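You operate a simulated robot arm through the tools that you are given. There is no shell and no other tool. Be economical: measure what you need, move in short steps, check, and stop when the job is done.

You run a simulated two-armed robot. Do the job below in one go: nothing can be reset, and whatever is moved stays where it is left.

JOB
Clear the lift table and bring it down to 40 for the next landing.
Fine: put both wheel chocks in the grey rigging tray and carry it, chocks inside, to the rigging table; leave the wheel brakes as they are. Set down upright: yellow wheel chock, black wheel chock.

Only the result counts: the job must be done as asked and must still hold three seconds after the hand-in. Knocking over, shifting, dropping, spilling or breaking anything else fails it.

ROBOT AND FRAMES
Two 7-joint arms with fingered hands on one trunk, on a base that drives. Base frame: it is fixed to the floor where the robot stands at the start and does not move with it; the origin is under the middle of the robot, x ahead of it, y to its left, z up. Lengths are in mm, angles in degrees, forces in N, time in s.
The left shoulder is at the start at [94, 96, 1089], the right one opposite. Places, roughly: black sling [1250, 500, 1250]; blue shackle [1250, 500, 1500]; deck of the lift table [600, 0, 700]; green shackle [1750, 500, 1500]; inside of the grey rigging tray [600, -100, 700]; orange shackle [1500, 500, 1500]; red reject bin [1750, 250, 750]; rigging table top [1500, 200, 700]; stand lock lever [300, -600, 300]; stand-side wheel brake [400, -100, 200]; teal sling [1500, 500, 1250]; wall-side wheel brake [400, 100, 200]; white shackle [1500, 500, 1500]; white sling [1500, 500, 1250]. Payload 5 kg a hand.
The TCP of each hand is the grasp point between the finger pads, 37 mm short of the fingertips. In the tool frame z runs along the fingers and y along their closing line. The gripper opens to 124 mm. The gripper's body begins 43 mm behind the TCP. The gripper is a hand of 3 fingers: y runs from the thumb to the fingers, the wrist lies at [-21, -116, -203] in the tool frame, and closing takes about 1.5 s.
Orientation is that of the tool frame in the base frame, as a unit quaternion [w, x, y, z]. With the fingers straight down and the wrist toward the robot, the tool's x, y and z point along [0, 1, 0], [1, 0, 0] and [0, 0, -1] of the base frame.

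CONTROLS
- The arms move only by the tool nudge_tool. It takes "left_targets", "right_targets" or both (then of equal length, played together; a hand with none holds still); each is a list of rows, each a list of 7 numbers: the shift along the tool's x, y, z in mm, then the turn, a rotation vector about the tool's x, y, z in degrees, then the gripper command, from -1 (shut) to 1 (fully open), values between in proportion. In form: [[x, y, z, rx, ry, rz, grip], ...]. A call has 1 to 12 rows; each row shifts and turns the commanded pose from where the row before left it, along the tool's axes as they then stand. A row lasts 0.2 s, in which the tool goes at most 50 mm and 8.6 degrees; a call with a longer step from one row to the next is refused whole, and so is a gripper value outside its range. Where a pose cannot be reached the arm comes as near as it can. A force on the tool above 40 N (or 10 N above the force at the start of the call, whichever is more), or a blocked arm, ends the call early, and 0.2 s more pass. The fingers move at their own pace (about 45 mm/s each) and stop on an object; they squeeze with about 33 N. The grip force told is the motor's: it shows also when the fingers shut on nothing. Time passes only in rows, and 0.2 s behind the last, so rows that do not move let the fingers close. The reply holds the time, the measured pose of the TCP, the force on the tool along the base axes, the opening and the grip force, in the units named above and with some noise, with the torque about the TCP (base axes, N m) and any sound that the robot's microphone picked up.
- Cameras (640 x 400 px; columns grow to the right, rows downward): "scene" is now at [251.2, -54.1, 1234.9]; the picture's right is [-0.25, -0.97, -0.02], its down [-0.65, 0.18, -0.73] and it looks along [0.72, -0.16, -0.68] (base axes); focal length 214 px, centre (320, 200). "left" rides on the left gripper at [-72, -104, -154] in its tool frame; the picture's right is [-0.83, -0.26, 0.49], its down [0.51, -0.72, 0.47] and it looks along [0.23, 0.64, 0.73] (tool axes); focal length 243 px, centre (320, 200). "right" rides on the right gripper at [72, -104, -154] in its tool frame; the picture's right is [-0.83, 0.26, -0.49], its down [-0.51, -0.72, 0.47] and it looks along [-0.23, 0.64, 0.73] (tool axes); focal length 243 px, centre (320, 200). There is no depth. A picture from a camera that has moved, and an enlarged one, comes with that camera's place and axes in the base frame and with its lens.
- snapshot(camera): a new picture of that camera. It takes no simulated time.
- slide_trunk(by): slides the trunk up (or, below 0, down) by that many mm; the arms and the scene camera ride with it, the base frame stays. It gives what a move gives, with no picture.
- base_move(legs): drives the robot by 1 to 6 legs, each [ahead, left, turn to the left] in mm, mm and degrees, along the robot's own axes; the way and the turn of a leg run together, so that a leg with both is an arc; at most 1500 mm and 180 degrees a leg. The arms and the cameras ride along, it lands a little off, and it stops where it bumps. It gives what a move gives.
- grasp_type(shape, hand): the hand has 3 fingers and takes this shape, open, in about a second: jaw (thumb against the fingers, like two jaws); tri (thumb and two fingers); tip (a fingertip pinch); poke (one finger out to press); point (the index stretched); flat (the hand flat); cup (the hand cupped); fist (a fist). The gripper value then closes the fingers along that shape, each until it touches; the sizes above hold for jaw. It gives what a move gives, with no picture.
- turn_head(pan, tilt): turns the head with the scene camera to pan (to the left, within 80 degrees either way) and tilt (down, from -29 to 69), counted from straight ahead of the robot. It gives what a move gives.
- zoom(camera, box): a new picture of the part [left, top, right, bottom] of that camera's present view, enlarged. It takes no simulated time.
- job_done(): hands the job in; it is judged then, once.

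Go step by step. Nothing tells you exact positions but the pictures and the camera data: compare them with the known pose of the tool, close in by small moves and look again before you grip or let go. The budget is 120 turns and 88 pictures, counting those below and the enlarged ones. Unless the task says otherwise, let go and move clear before handing in, and close with one line.

The tools are called after "Emit:" as a command line: name --argument value ..., lists and objects as JSON in quotes. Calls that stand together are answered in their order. nudge_tool: Moves the arms, as the interface text tells. Its arguments: {"type":"object","properties":{"left_targets":{"type":"array"},"right_targets":{"type":"array"}},"required":[]} The other tools are called the same way: slide_trunk (by) slides the trunk up or down; grasp_type (shape, hand) gives the hand a shape; base_move (legs) drives the base; turn_head (pan, tilt) turns the head that bears the scene camera; snapshot (camera) takes a picture; zoom (camera, box) takes an enlarged picture of a part of a camera's view; job_done () hands the job in.

At the start:

```text
time: 0.0
left_tool_pos: [798.0, 168.9, 1082.6]
left_ee_rot: [-0.006, 0.716, 0.698, 0.005]
left_ft_force: [0.4, 0.0, -0.1]
left_wrist_torque: [-0.01, 0.02, 0.03]
left_grip_width: 123.6
left_gripper_force: 0.1
left_shape: jaw
right_tool_pos: [619.4, -328.0, 1112.2]
right_ee_rot: [-0.006, 0.71, 0.704, 0.01]
right_ft_force: [0.4, -0.5, 0.4]
right_wrist_torque: [0.01, 0.04, 0.0]
right_grip_width: 123.6
right_gripper_force: 0.1
right_shape: jaw
trunk travel left (down, up): [-275.0, 288.0]
robot x, y, heading: [-0.8, -9.5, -0.5]
head pan, tilt: [-13.7, 42.8]
```

scene: 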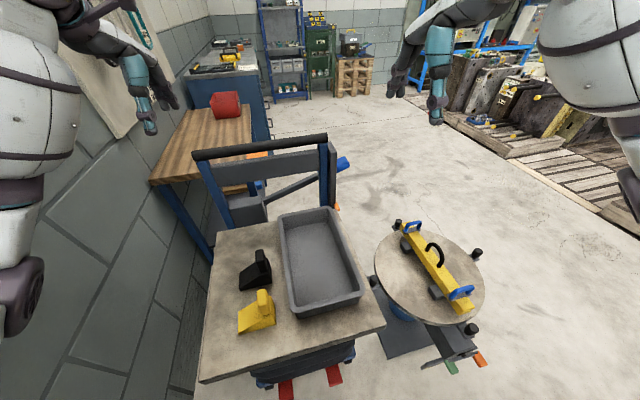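
right: 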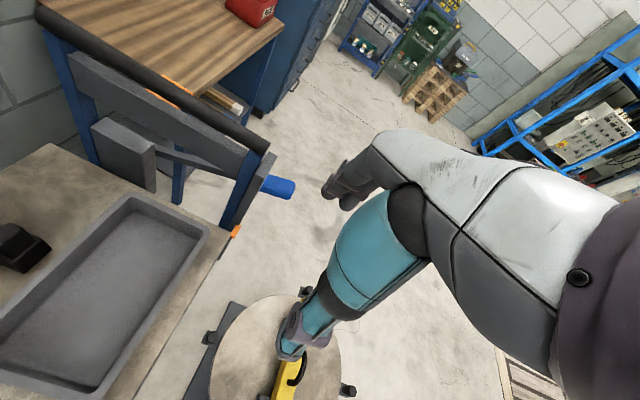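
left: 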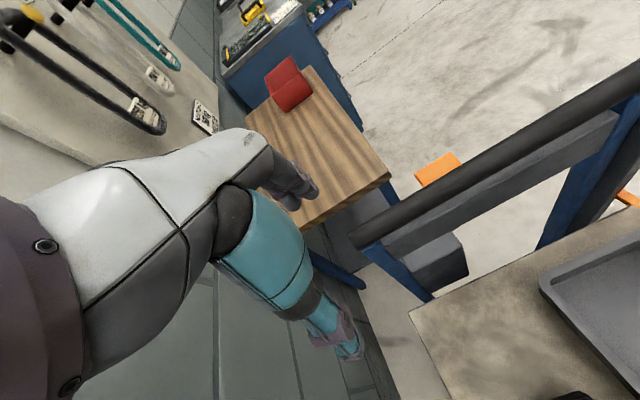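

I see the lift table ahead with the yellow and black chocks on its left part and the grey tray on the right; the rigging table is beyond at the wall. First I look closer at the table and how it is lowered.

Emit:
zoom --camera "scene" --box '[190, 120, 390, 245]'

Emit:
zoom --camera "scene" --box '[190, 230, 500, 400]'

```text
3.20 times, centred on (290, 182) of scene
camera zoom: at [251.2, -54.1, 1234.9], right [-0.25, -0.97, -0.02], down [-0.65, 0.18, -0.73], along [0.72, -0.16, -0.68], focal length 686 px, centre (416, 256)
```

zoom: 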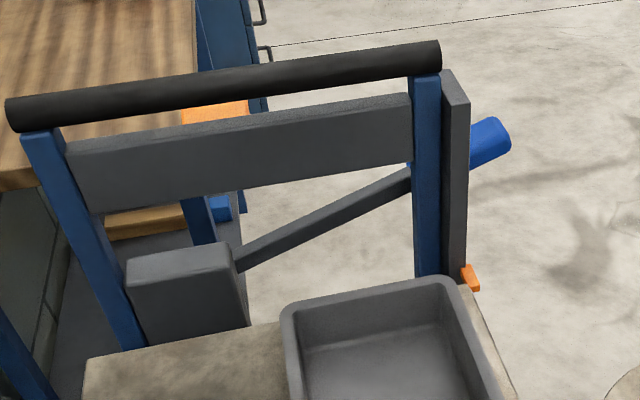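

```text
2.06 times, centred on (345, 315) of scene
camera zoom: at [251.2, -54.1, 1234.9], right [-0.25, -0.97, -0.02], down [-0.65, 0.18, -0.73], along [0.72, -0.16, -0.68], focal length 443 px, centre (268, -37)
```

zoom: 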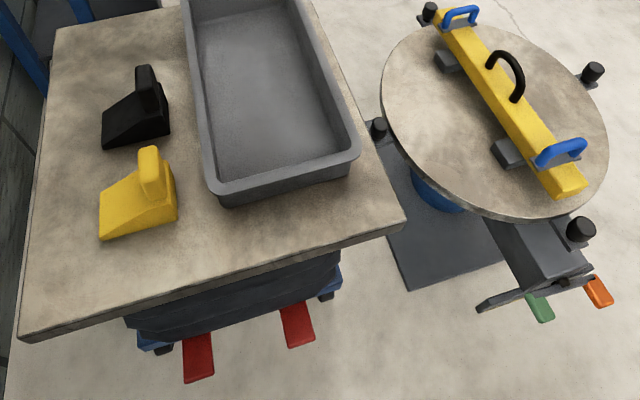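

The lift lever with a blue grip and a scale with an orange pointer seem to be at the far end of the lift table. I look around more for signs and controls.

Emit:
turn_head --pan 40 --tilt 10

Emit:
snapshot --camera "scene"

Emit:
turn_head --pan 0 --tilt 30

Emit:
snapshot --camera "scene"

```text
time: 1.2
left_tool_pos: [799.1, 167.9, 1081.9]
left_ee_rot: [-0.003, 0.72, 0.694, 0.001]
left_ft_force: [-0.1, 0.4, -0.7]
left_wrist_torque: [0.0, -0.05, 0.01]
left_grip_width: 123.5
left_gripper_force: 0.1
left_shape: jaw
right_tool_pos: [619.0, -326.3, 1113.2]
right_ee_rot: [-0.003, 0.712, 0.702, 0.009]
right_ft_force: [0.1, -0.1, 0.1]
right_wrist_torque: [-0.01, -0.03, -0.01]
right_grip_width: 123.6
right_gripper_force: 0.1
right_shape: jaw
trunk travel left (down, up): [-275.0, 288.0]
robot x, y, heading: [-0.6, -9.2, -0.9]
head pan, tilt: [40.0, 10.0]
```

```text
82 pictures are left
camera scene: at [242.8, 29.8, 1288.5], right [0.63, -0.78, -0.01], down [-0.13, -0.09, -0.99], along [0.76, 0.62, -0.16], focal length 214 px, centre (320, 200)
```

scene: 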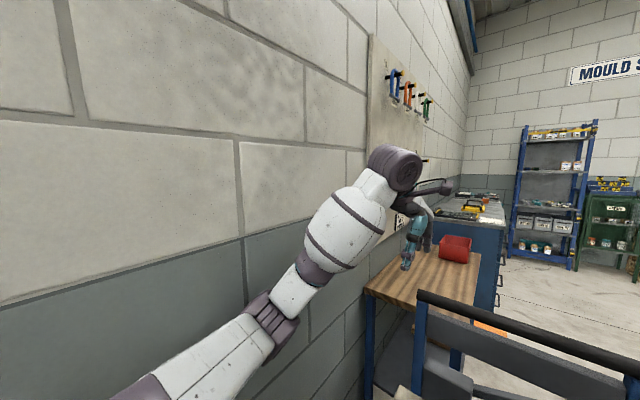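

```text
time: 2.3
left_tool_pos: [799.3, 169.6, 1081.3]
left_ee_rot: [-0.003, 0.72, 0.694, 0.003]
left_ft_force: [0.9, -0.6, -0.9]
left_wrist_torque: [0.0, -0.01, -0.04]
left_grip_width: 123.4
left_gripper_force: 0.0
left_shape: jaw
right_tool_pos: [618.6, -325.8, 1113.2]
right_ee_rot: [-0.004, 0.711, 0.703, 0.008]
right_ft_force: [0.3, -0.4, 0.0]
right_wrist_torque: [0.01, -0.02, -0.04]
right_grip_width: 123.7
right_gripper_force: 0.0
right_shape: jaw
trunk travel left (down, up): [-275.0, 288.0]
robot x, y, heading: [-1.8, -4.9, -0.9]
head pan, tilt: [0.0, 30.0]
```

```text
81 pictures are left
camera scene: at [261.5, -29.6, 1255.2], right [-0.01, -1.0, -0.02], down [-0.49, 0.02, -0.87], along [0.87, 0.0, -0.49], focal length 214 px, centre (320, 200)
```

scene: 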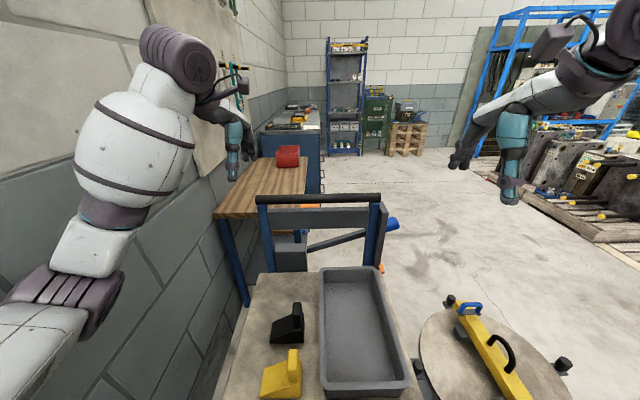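

The table handle, lever and scale are at the far end; chocks first. I back off a bit for reach and take a closer look at the chocks.

Emit:
base_move --legs '[[-230, 0, 0]]'

Emit:
turn_head --pan 0 --tilt 42

Emit:
zoom --camera "scene" --box '[220, 120, 420, 245]'

Emit:
snapshot --camera "scene"

```text
time: 4.0
left_tool_pos: [576.1, 166.3, 1070.8]
left_ee_rot: [-0.004, 0.723, 0.69, -0.004]
left_ft_force: [0.7, 0.5, 0.0]
left_wrist_torque: [-0.04, 0.0, -0.03]
left_grip_width: 124.0
left_gripper_force: 0.1
left_shape: jaw
right_tool_pos: [394.4, -322.8, 1109.3]
right_ee_rot: [-0.005, 0.714, 0.7, 0.004]
right_ft_force: [0.0, 0.2, -0.2]
right_wrist_torque: [0.02, 0.0, 0.01]
right_grip_width: 123.6
right_gripper_force: 0.0
right_shape: jaw
trunk travel left (down, up): [-275.0, 288.0]
robot x, y, heading: [-230.7, -1.3, -1.1]
head pan, tilt: [0.0, 30.0]
```

```text
time: 4.8
left_tool_pos: [575.4, 164.8, 1072.4]
left_ee_rot: [-0.003, 0.725, 0.688, -0.005]
left_ft_force: [0.4, -1.1, 0.5]
left_wrist_torque: [0.05, -0.01, 0.0]
left_grip_width: 123.6
left_gripper_force: 0.1
left_shape: jaw
right_tool_pos: [391.3, -319.2, 1112.0]
right_ee_rot: [-0.003, 0.714, 0.7, 0.004]
right_ft_force: [1.0, -0.1, -0.3]
right_wrist_torque: [0.0, -0.01, 0.0]
right_grip_width: 123.8
right_gripper_force: 0.0
right_shape: jaw
trunk travel left (down, up): [-275.0, 288.0]
robot x, y, heading: [-229.6, -4.3, -1.3]
head pan, tilt: [0.0, 42.0]
```

```text
3.20 times, centred on (320, 182) of scene
camera zoom: at [30.5, -20.9, 1235.3], right [-0.02, -1.0, -0.01], down [-0.67, 0.02, -0.74], along [0.74, -0.01, -0.67], focal length 686 px, centre (320, 256)
```

zoom: 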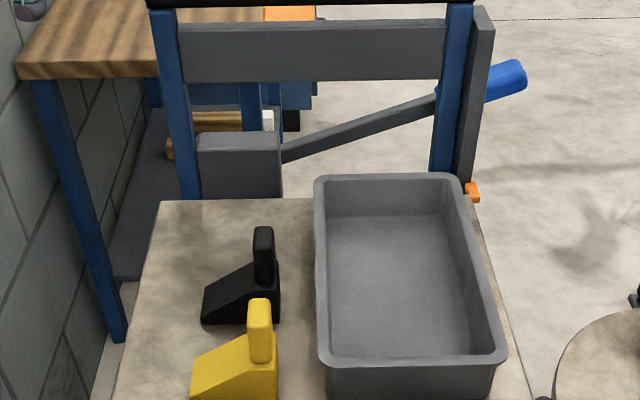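

```text
79 pictures are left
camera scene: at [30.5, -20.9, 1235.3], right [-0.02, -1.0, -0.01], down [-0.67, 0.02, -0.74], along [0.74, -0.01, -0.67], focal length 214 px, centre (320, 200)
```

scene: 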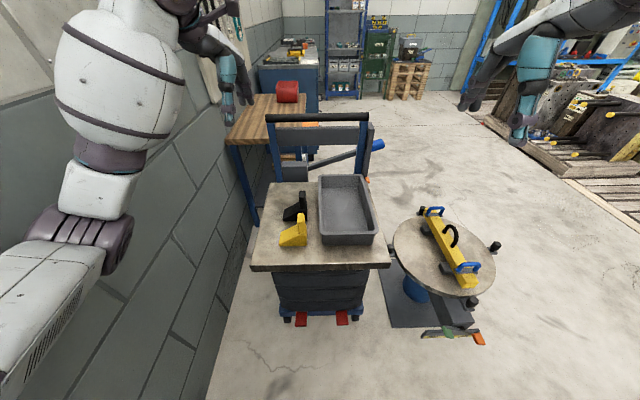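

The chock handles stand up at about (500, 33) and (606, 33), tops near z 750. I bring the left hand above the yellow one and look.

Emit:
nudge_tool --left_targets '[[-20, -10, 27, 0, 0, 0, 1], [-20, -10, 27, 0, 0, 0, 1], [-20, -10, 27, 0, 0, 0, 1], [-20, -10, 27, 0, 0, 0, 1], [-20, -10, 27, 0, 0, 0, 1], [-20, -10, 27, 0, 0, 0, 1], [-15, -10, 27, 0, 0, 0, 1], [0, 0, 0, 0, 0, 0, 1]]'

Emit:
snapshot --camera "left"

Emit:
zoom --camera "scene" --box '[220, 120, 420, 270]'

```text
time: 6.6
left_tool_pos: [496.4, 47.6, 885.2]
left_ee_rot: [0.001, 0.723, 0.691, -0.009]
left_ft_force: [0.4, -0.3, -0.3]
left_wrist_torque: [0.02, -0.01, -0.01]
left_grip_width: 123.9
left_gripper_force: 0.0
left_shape: jaw
right_tool_pos: [391.4, -308.3, 1116.4]
right_ee_rot: [0.001, 0.714, 0.7, 0.0]
right_ft_force: [0.1, -0.6, -0.2]
right_wrist_torque: [0.0, -0.01, -0.03]
right_grip_width: 123.5
right_gripper_force: 0.0
right_shape: jaw
trunk travel left (down, up): [-275.0, 288.0]
robot x, y, heading: [-233.7, -3.0, -0.9]
head pan, tilt: [0.0, 42.0]
```

```text
78 pictures are left
camera left: at [390.5, -17.9, 1040.4], right [-0.3, -0.82, -0.48], down [-0.7, 0.53, -0.47], along [0.64, 0.19, -0.74], focal length 243 px, centre (320, 200)
```

left: 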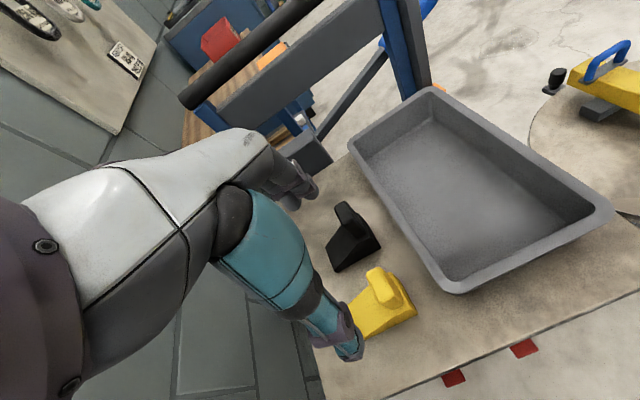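

```text
2.67 times, centred on (320, 195) of scene
camera zoom: at [30.0, -7.4, 1235.5], right [-0.02, -1.0, 0.0], down [-0.67, 0.01, -0.74], along [0.74, -0.01, -0.67], focal length 572 px, centre (320, 213)
```

zoom: 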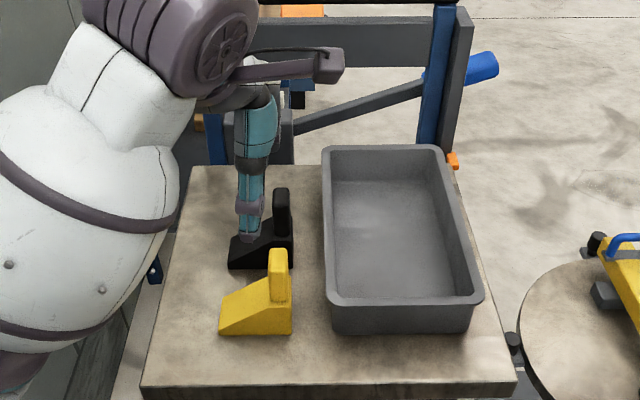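

Emit:
zoom --camera "left" --box '[310, 190, 440, 350]'

```text
2.50 times, centred on (375, 270) of left
camera zoom: at [390.5, -17.9, 1040.4], right [-0.3, -0.82, -0.48], down [-0.7, 0.53, -0.47], along [0.64, 0.19, -0.74], focal length 606 px, centre (182, 25)
```

zoom: 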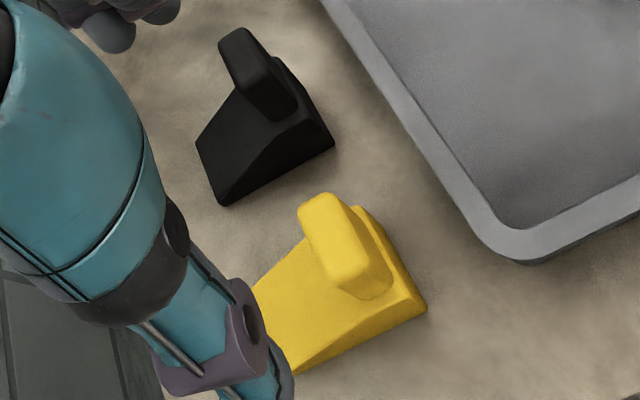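

Emit:
nudge_tool --left_targets '[[-8, 1, 30, 0, 0, 0, 1], [-8, 1, 30, 0, 0, 0, 1], [0, 0, 30, 0, 0, 0, 1], [0, 0, 20, 0, 0, 0, 1], [0, 0, 0, 0, 0, 0, 1]]'

Emit:
zoom --camera "left" --box '[230, 150, 470, 400]'

Emit:
zoom --camera "scene" --box '[240, 150, 400, 270]'

```text
time: 7.5
left_tool_pos: [498.0, 29.4, 797.8]
left_ee_rot: [0.013, 0.723, 0.691, -0.001]
left_ft_force: [-5.6, 0.1, 26.3]
left_wrist_torque: [0.34, -1.79, 0.12]
left_grip_width: 121.5
left_gripper_force: 0.0
left_shape: jaw
right_tool_pos: [389.5, -307.1, 1116.2]
right_ee_rot: [0.002, 0.713, 0.701, 0.001]
right_ft_force: [0.7, 0.8, -1.3]
right_wrist_torque: [0.03, 0.01, 0.03]
right_grip_width: 123.7
right_gripper_force: 0.1
right_shape: jaw
trunk travel left (down, up): [-275.0, 288.0]
robot x, y, heading: [-229.7, -3.3, -1.1]
head pan, tilt: [0.0, 42.0]
stopped in row 4 (left hand): the force on the tool passed its limit (the readings are from after the stop); the commanded pose is now the measured one
```

```text
1.60 times, centred on (350, 275) of left
camera zoom: at [387.7, -34.6, 951.4], right [-0.29, -0.83, -0.48], down [-0.69, 0.53, -0.49], along [0.66, 0.19, -0.73], focal length 388 px, centre (272, 80)
```

zoom: 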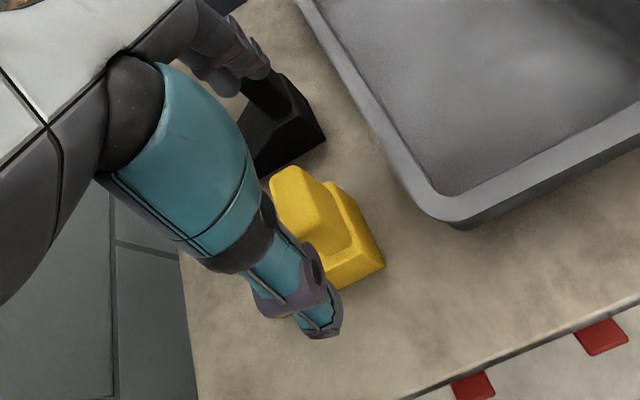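

```text
3.33 times, centred on (320, 210) of scene
camera zoom: at [27.5, -7.4, 1236.2], right [-0.02, -1.0, 0.0], down [-0.67, 0.01, -0.74], along [0.74, -0.01, -0.67], focal length 715 px, centre (320, 167)
```

zoom: 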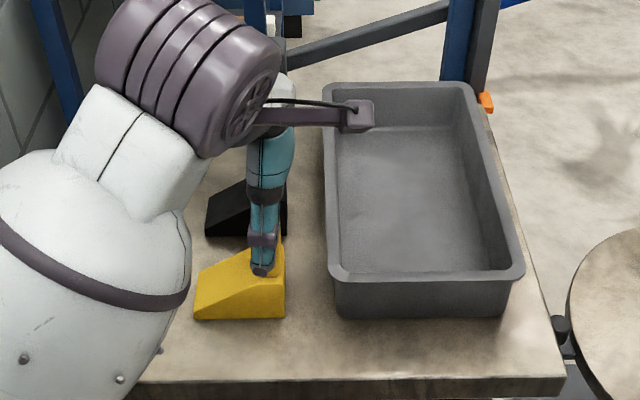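

Something under the far fingers: they touched the black chock's handle top. I go up again and take a sharper look at the handles.

Emit:
nudge_tool --left_targets '[[0, 0, -40, 0, 0, 0, 1], [0, 0, -40, 0, 0, 0, 1], [20, 0, -35, 0, 0, 0, 0.2], [25, 0, 0, 0, 0, 0, 0.2], [25, 0, 0, 0, 0, 0, 0.2], [25, 0, 0, 0, 0, 0, 0.2]]'

Emit:
zoom --camera "scene" --box '[260, 170, 340, 260]'

Emit:
zoom --camera "left" --box '[340, 190, 500, 350]'

```text
time: 8.9
left_tool_pos: [502.3, 127.7, 906.6]
left_ee_rot: [0.009, 0.723, 0.691, -0.005]
left_ft_force: [-0.2, 0.2, -1.3]
left_wrist_torque: [0.01, -0.01, 0.02]
left_grip_width: 75.0
left_gripper_force: 0.0
left_shape: jaw
right_tool_pos: [391.5, -307.4, 1116.2]
right_ee_rot: [0.0, 0.714, 0.7, -0.001]
right_ft_force: [0.5, -1.0, -0.4]
right_wrist_torque: [0.0, -0.01, -0.01]
right_grip_width: 123.8
right_gripper_force: 0.1
right_shape: jaw
trunk travel left (down, up): [-275.0, 288.0]
robot x, y, heading: [-233.8, -2.3, -1.3]
head pan, tilt: [0.0, 42.0]
```

```text
4.44 times, centred on (300, 215) of scene
camera zoom: at [30.1, -6.4, 1235.5], right [-0.02, -1.0, 0.0], down [-0.67, 0.01, -0.74], along [0.74, -0.01, -0.67], focal length 953 px, centre (409, 133)
```

zoom: 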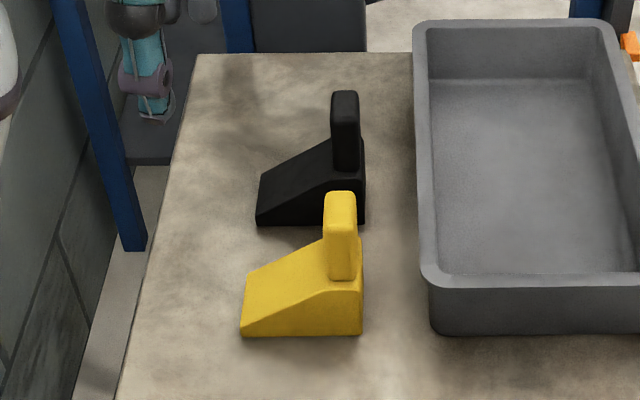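

```text
2.50 times, centred on (420, 270) of left
camera zoom: at [393.6, 63.3, 1060.3], right [-0.3, -0.83, -0.48], down [-0.69, 0.53, -0.49], along [0.66, 0.19, -0.73], focal length 606 px, centre (70, 25)
```

zoom: 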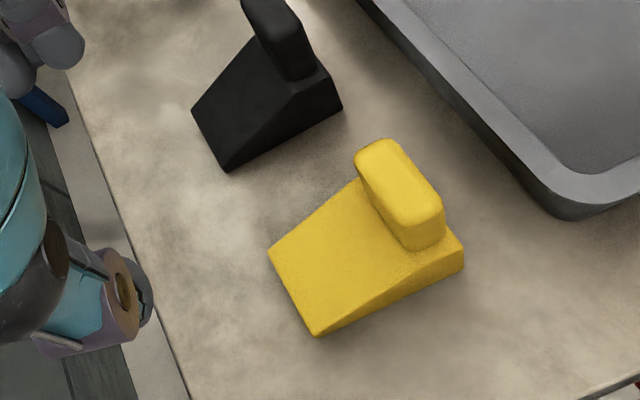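

Handles are about 40 mm along x and 23 mm across; yellow handle centre about (485, 33), top z about 752, block top 706. I come down over yellow with a 75 mm opening.

Emit:
nudge_tool --left_targets '[[-32, -4, 10, 0, 0, 0, 0.2], [-32, -4, 10, 0, 0, 0, 0.2], [-31, -5, 15, 0, 0, 0, 0.2], [0, 0, 35, 0, 0, 0, 0.2], [0, 0, 25, 0, 0, 0, 0.2], [0, 0, 0, 0, 0, 0, 0.2]]'

Emit:
zoom --camera "left" --box '[230, 150, 470, 400]'

Emit:
zoom --camera "scene" --box '[260, 170, 340, 260]'

```text
time: 10.3
left_tool_pos: [486.7, 30.2, 813.4]
left_ee_rot: [0.009, 0.723, 0.691, -0.005]
left_ft_force: [1.0, -0.5, -0.2]
left_wrist_torque: [0.0, -0.01, -0.01]
left_grip_width: 74.9
left_gripper_force: 0.0
left_shape: jaw
right_tool_pos: [391.3, -306.7, 1116.1]
right_ee_rot: [0.001, 0.714, 0.7, 0.0]
right_ft_force: [-0.2, -0.4, -0.1]
right_wrist_torque: [-0.01, -0.02, 0.0]
right_grip_width: 123.8
right_gripper_force: 0.1
right_shape: jaw
trunk travel left (down, up): [-275.0, 288.0]
robot x, y, heading: [-230.3, -0.7, -0.7]
head pan, tilt: [0.0, 42.0]
```

```text
1.60 times, centred on (350, 275) of left
camera zoom: at [377.1, -34.6, 967.1], right [-0.3, -0.83, -0.48], down [-0.7, 0.53, -0.49], along [0.66, 0.19, -0.73], focal length 388 px, centre (272, 80)
```

zoom: 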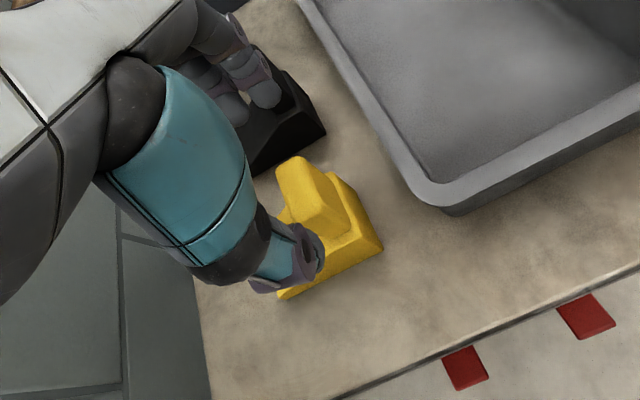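

```text
4.44 times, centred on (300, 215) of scene
camera zoom: at [30.2, -7.4, 1235.5], right [-0.02, -1.0, 0.0], down [-0.67, 0.01, -0.74], along [0.74, -0.01, -0.67], focal length 953 px, centre (409, 133)
```

zoom: 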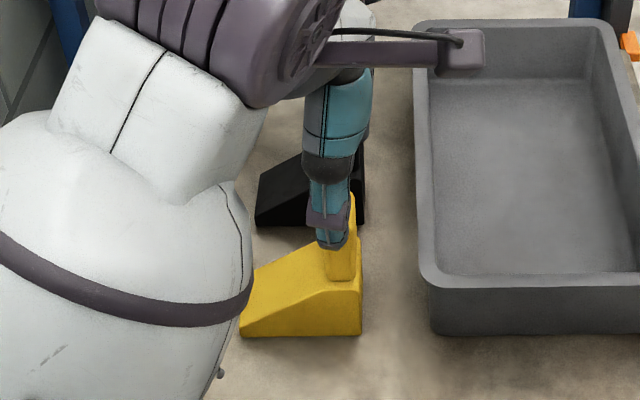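

Emit:
nudge_tool --left_targets '[[3, -2, 20, 0, 0, 0, 0.2], [0, 0, 20, 0, 0, 0, 0.2], [0, 0, 15, 0, 0, 0, 0.2], [0, 0, 8, 0, 0, 0, 0.2], [0, 0, 0, 0, 0, 0, 0.2]]'

Emit:
zoom --camera "left" --box '[230, 150, 470, 400]'

```text
time: 11.5
left_tool_pos: [484.7, 31.6, 749.8]
left_ee_rot: [0.009, 0.723, 0.691, -0.004]
left_ft_force: [0.5, -0.4, 0.4]
left_wrist_torque: [0.01, -0.02, -0.03]
left_grip_width: 74.9
left_gripper_force: 0.0
left_shape: jaw
right_tool_pos: [391.5, -307.7, 1115.8]
right_ee_rot: [0.0, 0.713, 0.701, -0.001]
right_ft_force: [0.0, -0.2, 0.7]
right_wrist_torque: [0.01, -0.02, 0.0]
right_grip_width: 123.7
right_gripper_force: 0.1
right_shape: jaw
trunk travel left (down, up): [-275.0, 288.0]
robot x, y, heading: [-231.6, -4.5, -1.2]
head pan, tilt: [0.0, 42.0]
```

```text
1.60 times, centred on (350, 275) of left
camera zoom: at [375.7, -32.3, 903.3], right [-0.3, -0.83, -0.48], down [-0.7, 0.53, -0.49], along [0.65, 0.19, -0.73], focal length 388 px, centre (272, 80)
```

zoom: 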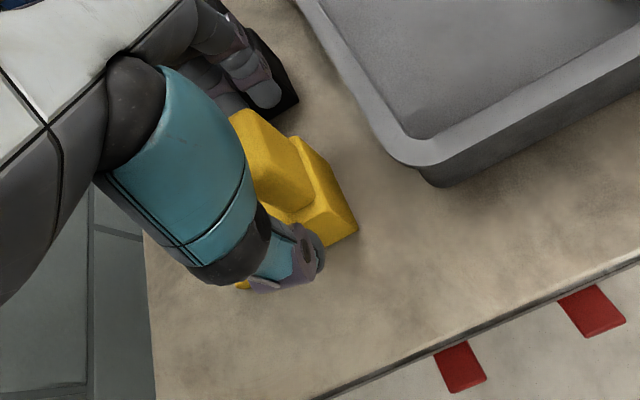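

Emit:
nudge_tool --left_targets '[[0, 0, 0, 0, 0, 0, -1], [0, 0, 0, 0, 0, 0, -1], [0, 0, 0, 0, 0, 0, -1], [0, 0, 0, 0, 0, 0, -1], [0, 0, 0, 0, 0, 0, -1], [0, 0, 0, 0, 0, 0, -1]]'

Emit:
snapshot --camera "left"

```text
time: 12.9
left_tool_pos: [485.1, 32.4, 749.2]
left_ee_rot: [0.008, 0.723, 0.691, -0.005]
left_ft_force: [-1.0, 0.1, 0.0]
left_wrist_torque: [-0.02, 0.02, -0.01]
left_grip_width: 33.8
left_gripper_force: 32.8
left_shape: jaw
right_tool_pos: [392.7, -307.1, 1114.9]
right_ee_rot: [0.0, 0.714, 0.7, 0.0]
right_ft_force: [-1.1, 0.5, 0.7]
right_wrist_torque: [0.0, 0.04, -0.01]
right_grip_width: 123.6
right_gripper_force: 0.0
right_shape: jaw
trunk travel left (down, up): [-275.0, 288.0]
robot x, y, heading: [-231.1, -3.3, -1.2]
head pan, tilt: [0.0, 42.0]
```

```text
68 pictures are left
camera left: at [375.9, -32.3, 903.3], right [-0.3, -0.83, -0.48], down [-0.7, 0.53, -0.48], along [0.65, 0.19, -0.73], focal length 243 px, centre (320, 200)
```

left: 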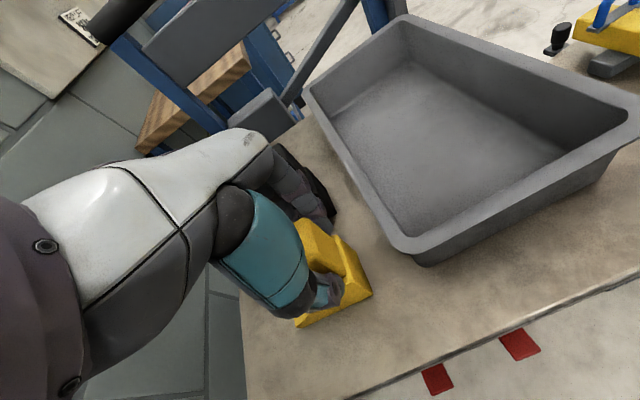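

The chock is gripped. The tray spans about x 455–760, y −210…−22, 60 high; I lift 100 and carry the yellow chock over the tray's near half.

Emit:
nudge_tool --left_targets '[[0, 0, -20, 0, 0, 0, -1], [0, 0, -40, 0, 0, 0, -1], [0, 0, -40, 0, 0, 0, -1], [-29, 9, 0, 0, 0, 0, -1], [-29, 9, 0, 0, 0, 0, -1], [-29, 9, 0, 0, 0, 0, -1], [-29, 9, 0, 0, 0, 0, -1], [-29, 9, 0, 0, 0, 0, -1], [-29, 8, 0, 0, 0, 0, -1], [0, 0, 0, 0, 0, 0, -1]]'

Emit:
snapshot --camera "left"

Emit:
zoom --camera "scene" --box '[250, 140, 400, 270]'

```text
time: 15.1
left_tool_pos: [527.6, -142.7, 853.2]
left_ee_rot: [0.01, 0.723, 0.69, -0.004]
left_ft_force: [0.2, -0.1, -1.5]
left_wrist_torque: [-0.06, 0.01, -0.03]
left_grip_width: 33.3
left_gripper_force: 32.9
left_shape: jaw
right_tool_pos: [392.6, -305.6, 1116.3]
right_ee_rot: [0.001, 0.713, 0.701, 0.0]
right_ft_force: [0.3, 0.4, 0.5]
right_wrist_torque: [-0.01, -0.01, 0.01]
right_grip_width: 123.7
right_gripper_force: 0.1
right_shape: jaw
trunk travel left (down, up): [-275.0, 288.0]
robot x, y, heading: [-232.3, -5.3, -0.9]
head pan, tilt: [0.0, 42.0]
```

```text
67 pictures are left
camera left: at [419.2, -207.0, 1007.8], right [-0.3, -0.83, -0.48], down [-0.7, 0.53, -0.49], along [0.65, 0.19, -0.73], focal length 243 px, centre (320, 200)
```

left: 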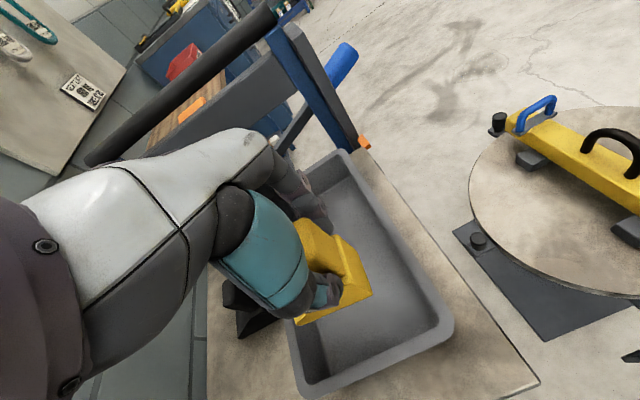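

```text
3.08 times, centred on (325, 205) of scene
camera zoom: at [30.5, -6.6, 1235.4], right [-0.02, -1.0, 0.0], down [-0.67, 0.01, -0.74], along [0.74, -0.01, -0.67], focal length 660 px, centre (305, 185)
```

zoom: 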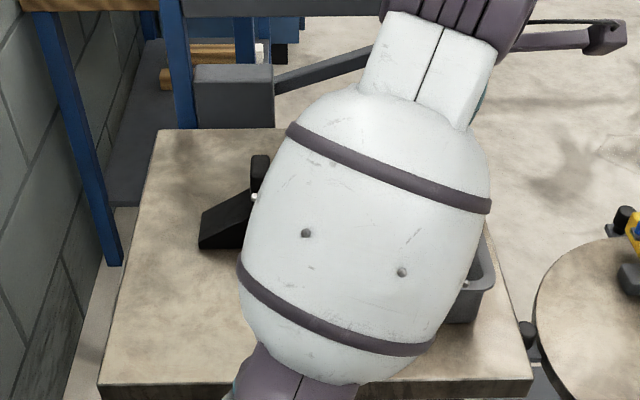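

Emit:
nudge_tool --left_targets '[[0, 0, 25, 0, 0, 0, -1], [0, 0, 25, 0, 0, 0, -1], [0, 0, 20, 0, 0, 0, -1], [0, 0, 12, 0, 0, 0, -1], [0, 0, 5, 0, 0, 0, -1], [0, 0, 3, 0, 0, 0, -1], [0, 0, 0, 0, 0, 0, -1]]'

Emit:
zoom --camera "left" --box '[210, 150, 470, 400]'

```text
time: 16.7
left_tool_pos: [529.6, -143.5, 763.7]
left_ee_rot: [0.007, 0.723, 0.691, -0.004]
left_ft_force: [-0.3, -0.1, -1.7]
left_wrist_torque: [-0.03, 0.04, 0.0]
left_grip_width: 33.1
left_gripper_force: 32.8
left_shape: jaw
right_tool_pos: [392.0, -307.7, 1115.9]
right_ee_rot: [0.001, 0.713, 0.701, 0.0]
right_ft_force: [-0.5, -0.4, 0.6]
right_wrist_torque: [0.0, 0.01, -0.01]
right_grip_width: 123.7
right_gripper_force: 0.0
right_shape: jaw
trunk travel left (down, up): [-275.0, 288.0]
robot x, y, heading: [-232.1, -6.0, -0.8]
head pan, tilt: [0.0, 42.0]
```

```text
1.60 times, centred on (340, 275) of left
camera zoom: at [420.2, -208.1, 917.2], right [-0.3, -0.83, -0.48], down [-0.7, 0.53, -0.48], along [0.65, 0.19, -0.73], focal length 388 px, centre (288, 80)
```

zoom: 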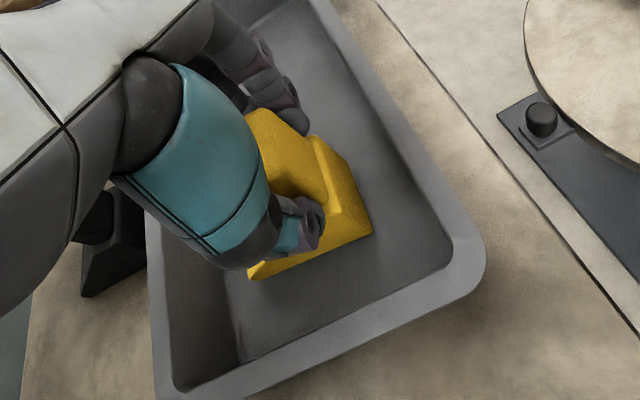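

Well inside the tray. I lower in tiny steps to contact and release.

Emit:
nudge_tool --left_targets '[[0, 0, 3, 0, 0, 0, -1], [0, 0, 2, 0, 0, 0, -1], [0, 0, 2, 0, 0, 0, -1], [0, 0, 1, 0, 0, 0, -1], [0, 0, 0, 0, 0, 0, -1]]'

```text
time: 17.9
left_tool_pos: [529.3, -144.6, 755.5]
left_ee_rot: [0.008, 0.723, 0.691, -0.005]
left_ft_force: [-0.4, 0.1, -1.5]
left_wrist_torque: [-0.04, -0.02, -0.02]
left_grip_width: 33.2
left_gripper_force: 33.1
left_shape: jaw
right_tool_pos: [392.5, -308.7, 1115.4]
right_ee_rot: [0.0, 0.714, 0.7, 0.001]
right_ft_force: [-0.1, 1.2, -0.1]
right_wrist_torque: [-0.03, 0.0, 0.05]
right_grip_width: 123.7
right_gripper_force: 0.2
right_shape: jaw
trunk travel left (down, up): [-275.0, 288.0]
robot x, y, heading: [-230.7, -4.6, -1.2]
head pan, tilt: [0.0, 42.0]
```

Emit:
nudge_tool --left_targets '[[0, 0, 1, 0, 0, 0, -1], [0, 0, 1, 0, 0, 0, -1], [0, 0, 1, 0, 0, 0, -1], [0, 0, 0, 0, 0, 0, -1]]'

```text
time: 18.9
left_tool_pos: [529.5, -142.7, 754.2]
left_ee_rot: [0.01, 0.723, 0.691, -0.004]
left_ft_force: [0.0, 0.1, 7.4]
left_wrist_torque: [0.01, -0.05, 0.04]
left_grip_width: 33.1
left_gripper_force: 32.8
left_shape: jaw
right_tool_pos: [392.1, -307.2, 1116.3]
right_ee_rot: [0.001, 0.713, 0.701, 0.0]
right_ft_force: [-0.5, 0.4, -0.8]
right_wrist_torque: [-0.02, -0.01, 0.01]
right_grip_width: 123.3
right_gripper_force: 0.0
right_shape: jaw
trunk travel left (down, up): [-275.0, 288.0]
robot x, y, heading: [-229.3, -4.1, -1.2]
head pan, tilt: [0.0, 42.0]
```

Emit:
nudge_tool --left_targets '[[0, 0, 0, 0, 0, 0, 0.2], [0, 0, 0, 0, 0, 0, 0.2], [0, 0, 0, 0, 0, 0, 0.2], [0, 0, -20, 0, 0, 0, 0.2], [0, 0, -40, 0, 0, 0, 0.2], [0, 0, -40, 0, 0, 0, 0.2], [36, 11, 0, 0, 0, 0, 0.2], [36, 11, 0, 0, 0, 0, 0.2], [36, 11, 0, 0, 0, 0, 0.2], [36, 12, 0, 0, 0, 0, 0.2], [36, 12, 0, 0, 0, 0, 0.2], [0, 0, 0, 0, 0, 0, 0.2]]'

Emit:
zoom --camera "left" --box '[210, 150, 530, 400]'

Emit:
zoom --camera "scene" --box '[250, 150, 390, 260]'

```text
time: 21.5
left_tool_pos: [592.9, 33.9, 850.9]
left_ee_rot: [0.008, 0.722, 0.691, -0.004]
left_ft_force: [-1.4, -0.6, -0.4]
left_wrist_torque: [0.03, -0.03, 0.01]
left_grip_width: 73.8
left_gripper_force: 0.1
left_shape: jaw
right_tool_pos: [392.8, -307.9, 1115.0]
right_ee_rot: [0.001, 0.714, 0.7, 0.0]
right_ft_force: [-0.6, 0.3, 0.5]
right_wrist_torque: [0.04, 0.0, 0.02]
right_grip_width: 123.4
right_gripper_force: 0.0
right_shape: jaw
trunk travel left (down, up): [-275.0, 288.0]
robot x, y, heading: [-232.2, -1.2, -1.3]
head pan, tilt: [0.0, 42.0]
```

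```text
1.60 times, centred on (370, 275) of left
camera zoom: at [484.3, -30.1, 1003.3], right [-0.3, -0.83, -0.48], down [-0.69, 0.53, -0.49], along [0.66, 0.19, -0.73], focal length 388 px, centre (240, 80)
```

zoom: 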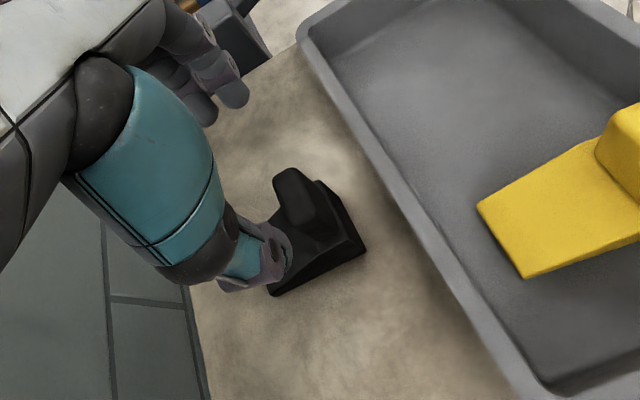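

```text
3.64 times, centred on (320, 205) of scene
camera zoom: at [29.9, -8.2, 1235.5], right [-0.02, -1.0, 0.0], down [-0.67, 0.01, -0.74], along [0.74, -0.01, -0.67], focal length 780 px, centre (320, 182)
```

zoom: 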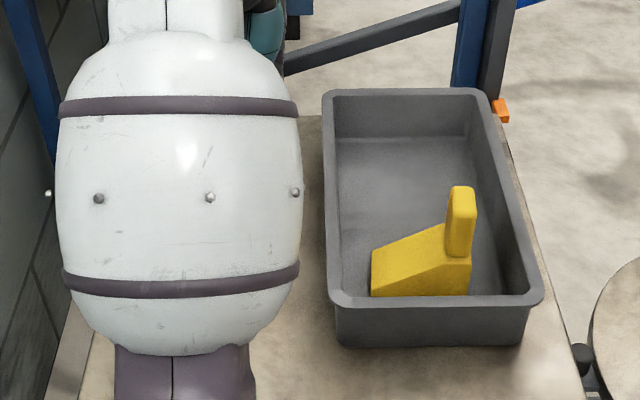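

Emit:
nudge_tool --left_targets '[[0, 3, 30, 0, 0, 0, 0.2], [0, 0, 30, 0, 0, 0, 0.2], [0, 0, 20, 0, 0, 0, 0.2], [0, 0, 15, 0, 0, 0, 0.2], [0, 0, 5, 0, 0, 0, 0.2], [0, 0, 0, 0, 0, 0, 0.2]]'

Emit:
zoom --camera "left" --box '[210, 150, 530, 400]'

```text
time: 22.9
left_tool_pos: [596.6, 32.5, 749.4]
left_ee_rot: [0.008, 0.723, 0.691, -0.005]
left_ft_force: [0.3, 0.4, 0.0]
left_wrist_torque: [-0.02, -0.01, 0.02]
left_grip_width: 74.0
left_gripper_force: 0.1
left_shape: jaw
right_tool_pos: [392.7, -307.3, 1115.9]
right_ee_rot: [-0.001, 0.713, 0.701, 0.0]
right_ft_force: [0.1, -0.2, 0.8]
right_wrist_torque: [0.04, -0.01, 0.01]
right_grip_width: 123.8
right_gripper_force: 0.0
right_shape: jaw
trunk travel left (down, up): [-275.0, 288.0]
robot x, y, heading: [-232.8, -6.4, -1.5]
head pan, tilt: [0.0, 42.0]
```

```text
1.60 times, centred on (370, 275) of left
camera zoom: at [488.4, -31.1, 903.3], right [-0.3, -0.83, -0.48], down [-0.7, 0.53, -0.49], along [0.65, 0.19, -0.73], focal length 388 px, centre (240, 80)
```

zoom: 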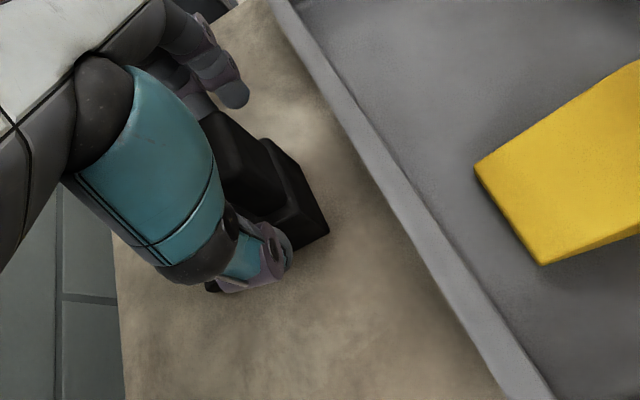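

Good match to the earlier grasp. Close and lift 100.

Emit:
nudge_tool --left_targets '[[0, 0, 0, 0, 0, 0, -1], [0, 0, 0, 0, 0, 0, -1], [0, 0, 0, 0, 0, 0, -1], [0, 0, 0, 0, 0, 0, -1], [0, 0, 0, 0, 0, 0, -1], [0, 0, 0, 0, 0, 0, -1], [0, 0, -20, 0, 0, 0, -1], [0, 0, -40, 0, 0, 0, -1], [0, 0, -40, 0, 0, 0, -1], [0, 0, 0, 0, 0, 0, -1]]'

Emit:
zoom --camera "left" --box '[210, 150, 530, 400]'

```text
time: 25.1
left_tool_pos: [596.7, 33.9, 849.1]
left_ee_rot: [0.009, 0.723, 0.691, -0.005]
left_ft_force: [0.3, 0.0, -2.0]
left_wrist_torque: [-0.01, -0.02, 0.02]
left_grip_width: 28.7
left_gripper_force: 33.4
left_shape: jaw
right_tool_pos: [392.9, -307.8, 1114.7]
right_ee_rot: [0.0, 0.714, 0.7, 0.0]
right_ft_force: [-0.4, 0.1, 0.2]
right_wrist_torque: [-0.02, 0.0, -0.01]
right_grip_width: 123.5
right_gripper_force: 0.0
right_shape: jaw
trunk travel left (down, up): [-275.0, 288.0]
robot x, y, heading: [-232.5, -5.7, -1.1]
head pan, tilt: [0.0, 42.0]
```

```text
1.60 times, centred on (370, 275) of left
camera zoom: at [487.5, -29.1, 1003.5], right [-0.3, -0.83, -0.48], down [-0.7, 0.53, -0.48], along [0.65, 0.19, -0.73], focal length 388 px, centre (240, 80)
```

zoom: 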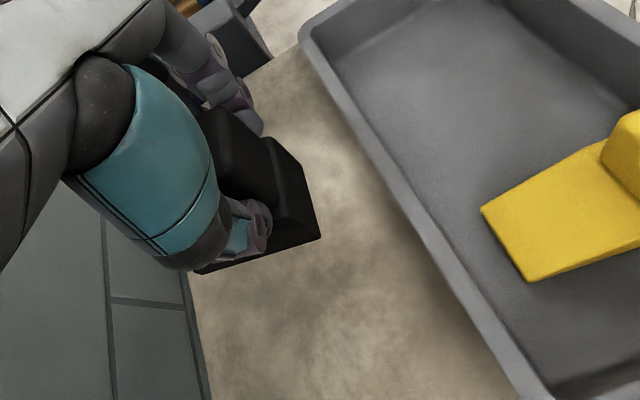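

Emit:
nudge_tool --left_targets '[[-29, 13.5, 0, 0, 0, 0, -1], [-29, 13.5, 0, 0, 0, 0, -1], [-29, 13.5, 0, 0, 0, 0, -1], [-29, 13.5, 0, 0, 0, 0, -1], [-29, 13.5, 0, 0, 0, 0, -1], [-29, 13.5, 0, 0, 0, 0, -1], [0, 0, 25, 0, 0, 0, -1], [0, 0, 25, 0, 0, 0, -1], [0, 0, 20, 0, 0, 0, -1], [0, 0, 10, 0, 0, 0, -1], [0, 0, 5, 0, 0, 0, -1], [0, 0, 0, 0, 0, 0, -1]]'

Emit:
snapshot --camera "left"

```text
time: 27.7
left_tool_pos: [672.3, -144.6, 768.6]
left_ee_rot: [0.01, 0.723, 0.691, -0.004]
left_ft_force: [0.3, 0.1, -2.9]
left_wrist_torque: [-0.02, 0.02, 0.01]
left_grip_width: 28.6
left_gripper_force: 32.9
left_shape: jaw
right_tool_pos: [391.9, -308.9, 1115.9]
right_ee_rot: [0.0, 0.713, 0.701, 0.001]
right_ft_force: [0.5, 0.4, -0.2]
right_wrist_torque: [0.04, 0.01, -0.01]
right_grip_width: 123.8
right_gripper_force: 0.1
right_shape: jaw
trunk travel left (down, up): [-275.0, 288.0]
robot x, y, heading: [-230.0, -4.8, -1.4]
head pan, tilt: [0.0, 42.0]
```

```text
60 pictures are left
camera left: at [562.2, -208.4, 922.3], right [-0.3, -0.83, -0.48], down [-0.7, 0.53, -0.49], along [0.65, 0.19, -0.73], focal length 243 px, centre (320, 200)
```

left: 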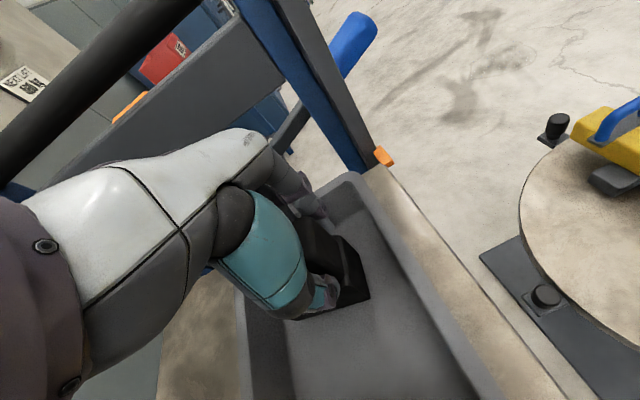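

Emit:
nudge_tool --left_targets '[[0, 0, 5, 0, 0, 0, -1], [0, 0, 4, 0, 0, 0, -1], [0, 0, 3, 0, 0, 0, -1], [0, 0, 1, 0, 0, 0, -1], [0, 0, 1, 0, 0, 0, -1], [0, 0, 0, 0, 0, 0, -1]]'

Emit:
zoom --camera "left" --box '[0, 50, 60, 110]'

```text
time: 29.1
left_tool_pos: [671.0, -143.5, 755.3]
left_ee_rot: [0.009, 0.723, 0.691, -0.004]
left_ft_force: [-0.3, 1.0, 1.7]
left_wrist_torque: [-0.06, -0.01, -0.03]
left_grip_width: 28.8
left_gripper_force: 33.0
left_shape: jaw
right_tool_pos: [392.4, -307.0, 1115.3]
right_ee_rot: [0.0, 0.713, 0.701, 0.0]
right_ft_force: [-0.2, 0.3, 0.7]
right_wrist_torque: [0.05, 0.01, 0.01]
right_grip_width: 123.7
right_gripper_force: 0.1
right_shape: jaw
trunk travel left (down, up): [-275.0, 288.0]
robot x, y, heading: [-229.8, -5.7, -0.9]
head pan, tilt: [0.0, 42.0]
```

```text
6.67 times, centred on (30, 80) of left
camera zoom: at [561.4, -208.3, 908.8], right [-0.3, -0.83, -0.48], down [-0.69, 0.53, -0.49], along [0.66, 0.19, -0.73], focal length 1618 px, centre (2253, 1000)
```

zoom: 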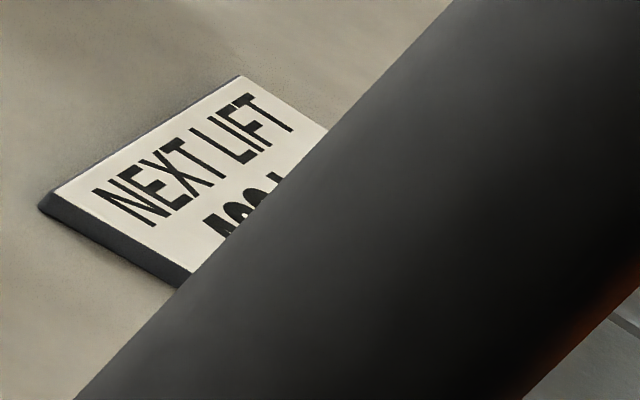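

Black chock is down in the tray too. I release it, rise clear, and turn the left hand a quarter so that it can pinch the tray's left rim; the right hand likewise for the right rim.

Emit:
nudge_tool --left_targets '[[0, 0, 1, 0, 0, 0, -1], [0, 0, 0, 0, 0, 0, 0.2], [0, 0, 0, 0, 0, 0, 0.2], [0, 0, 0, 0, 0, 0, 0.2], [0, 0, -20, 0, 0, 0, 0.2], [0, 0, -40, 0, 0, 0, 0.2], [0, 0, -40, 0, 0, 0, 0.2], [20, -20, -20, 0, 0, 0, 0.2], [30, -20, -10, 0, 0, 0, 0.2], [30, -20, 0, 0, 0, 0, 0.2], [30, -10, 0, 0, 0, 0, 0.2], [30, 0, 0, 0, 0, 0, 0.2]]'

Emit:
snapshot --camera "scene"

```text
time: 31.7
left_tool_pos: [605.8, 2.2, 880.9]
left_ee_rot: [0.008, 0.723, 0.691, -0.005]
left_ft_force: [-0.4, 1.1, -0.3]
left_wrist_torque: [0.01, -0.01, -0.02]
left_grip_width: 74.3
left_gripper_force: 0.0
left_shape: jaw
right_tool_pos: [391.9, -306.8, 1115.6]
right_ee_rot: [0.0, 0.713, 0.701, 0.0]
right_ft_force: [-0.2, 0.3, -0.1]
right_wrist_torque: [0.01, 0.03, 0.02]
right_grip_width: 123.3
right_gripper_force: 0.0
right_shape: jaw
trunk travel left (down, up): [-275.0, 288.0]
robot x, y, heading: [-230.3, -0.7, -1.3]
head pan, tilt: [0.0, 42.0]
```

```text
58 pictures are left
camera scene: at [30.5, -6.5, 1235.4], right [-0.02, -1.0, 0.0], down [-0.67, 0.01, -0.74], along [0.74, -0.01, -0.67], focal length 214 px, centre (320, 200)
```

scene: 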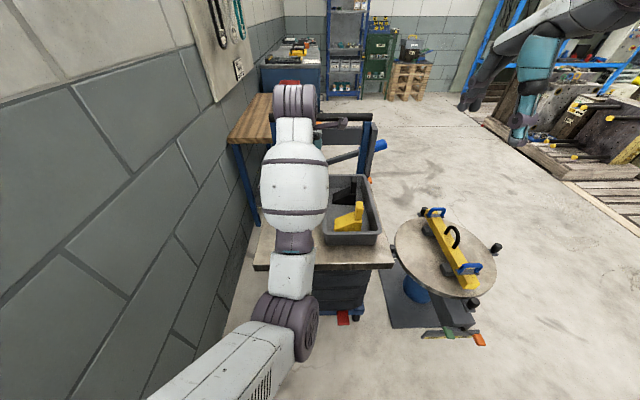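

Emit:
nudge_tool --left_targets '[[0, 0, 0, 0, 0, 7.95, 0.2], [0, 0, 0, 0, 0, 7.95, 0.2], [0, 0, 0, 0, 0, 7.95, 0.2], [0, 0, 0, 0, 0, 7.95, 0.2], [0, 0, 0, 0, 0, 7.95, 0.2], [0, 0, 0, 0, 0, 7.95, 0.2], [0, 0, 0, 0, 0, 7.95, 0.2], [0, 0, 0, 0, 0, 7.95, 0.2], [0, 0, 0, 0, 0, 7.95, 0.2], [0, 0, 0, 0, 0, 7.95, 0.2], [0, 0, 0, 0, 0, 7.95, 0.2], [0, 0, 0, 0, 0, 0, 0.2]]' --right_targets '[[0, 0, 0, 0, 0, -8.27, 0.2], [0, 0, 0, 0, 0, -8.27, 0.2], [0, 0, 0, 0, 0, -8.27, 0.2], [0, 0, 0, 0, 0, -8.27, 0.2], [0, 0, 0, 0, 0, -8.27, 0.2], [0, 0, 0, 0, 0, -8.27, 0.2], [0, 0, 0, 0, 0, -8.27, 0.2], [0, 0, 0, 0, 0, -8.27, 0.2], [0, 0, 0, 0, 0, -8.27, 0.2], [0, 0, 0, 0, 0, -8.27, 0.2], [0, 0, 0, 0, 0, -8.27, 0.2], [0, 0, 0, 0, 0, 0, 0.2]]'

Emit:
snapshot --camera "scene"

```text
time: 34.3
left_tool_pos: [604.9, -0.3, 880.0]
left_ee_rot: [0.008, 1.0, -0.001, 0.003]
left_ft_force: [0.4, -0.1, 0.2]
left_wrist_torque: [0.02, -0.02, 0.01]
left_grip_width: 74.1
left_gripper_force: 0.0
left_shape: jaw
right_tool_pos: [392.9, -290.7, 1145.4]
right_ee_rot: [0.001, 0.388, 0.922, -0.002]
right_ft_force: [-0.8, 0.3, -0.6]
right_wrist_torque: [0.05, -0.03, -0.03]
right_grip_width: 74.4
right_gripper_force: 0.1
right_shape: jaw
right hand out of reach, approached as far as the arm can: row 6, 7, 8, 9, 10, 11
trunk travel left (down, up): [-275.0, 288.0]
robot x, y, heading: [-231.5, -4.0, -1.1]
head pan, tilt: [0.0, 42.0]
```

```text
57 pictures are left
camera scene: at [29.3, -8.2, 1235.7], right [-0.02, -1.0, 0.0], down [-0.67, 0.01, -0.74], along [0.74, -0.01, -0.67], focal length 214 px, centre (320, 200)
```

scene: 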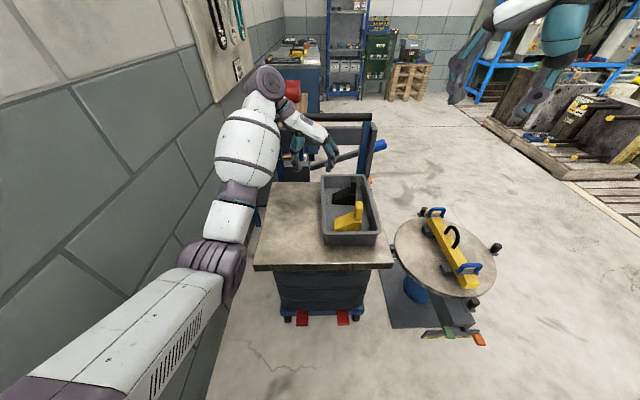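

Emit:
nudge_tool --right_targets '[[-36, 0, 30, 0, 0, 0, 0.2], [-36, 0, 30, 0, 0, 0, 0.2], [-36, 0, 30, 0, 0, 0, 0.2], [0, 0, 0, 0, 0, 0, 0.2]]'

```text
time: 35.3
left_tool_pos: [606.9, 1.2, 879.9]
left_ee_rot: [0.009, 1.0, -0.001, 0.003]
left_ft_force: [-0.7, -0.4, 0.0]
left_wrist_torque: [0.03, 0.03, -0.03]
left_grip_width: 74.0
left_gripper_force: 0.1
left_shape: jaw
right_tool_pos: [394.4, -290.2, 1142.9]
right_ee_rot: [0.001, 0.387, 0.922, -0.001]
right_ft_force: [-0.7, 0.8, 0.2]
right_wrist_torque: [-0.01, 0.01, 0.01]
right_grip_width: 74.5
right_gripper_force: 0.1
right_shape: jaw
right hand out of reach, approached as far as the arm can: row 1, 2, 3
trunk travel left (down, up): [-275.0, 288.0]
robot x, y, heading: [-232.7, -1.8, -1.1]
head pan, tilt: [0.0, 42.0]
```

Emit:
nudge_tool --right_targets '[[-36, 0, 40, 0, 0, 0, 0.2], [-36, 0, 40, 0, 0, 0, 0.2], [-36, 0, 40, 0, 0, 0, 0.2], [0, 0, 0, 0, 0, 0, 0.2]]'

```text
refused: row 1 steps farther than a row can; nothing moved
```

Emit:
nudge_tool --right_targets '[[-32, 0, 35, 0, 0, 0, 0.2], [-32, 0, 35, 0, 0, 0, 0.2], [-32, 0, 35, 0, 0, 0, 0.2], [0, 0, 0, 0, 0, 0, 0.2]]'

```text
time: 36.3
left_tool_pos: [606.1, 1.1, 880.0]
left_ee_rot: [0.01, 1.0, -0.001, 0.003]
left_ft_force: [0.0, 0.0, -0.4]
left_wrist_torque: [0.02, 0.01, -0.02]
left_grip_width: 74.2
left_gripper_force: 0.0
left_shape: jaw
right_tool_pos: [392.8, -290.0, 1143.7]
right_ee_rot: [0.001, 0.387, 0.922, -0.001]
right_ft_force: [0.6, 0.9, 0.1]
right_wrist_torque: [-0.01, 0.0, -0.04]
right_grip_width: 74.4
right_gripper_force: 0.1
right_shape: jaw
right hand out of reach, approached as far as the arm can: row 1, 2, 3
trunk travel left (down, up): [-275.0, 288.0]
robot x, y, heading: [-228.8, -0.8, -1.1]
head pan, tilt: [0.0, 42.0]
```

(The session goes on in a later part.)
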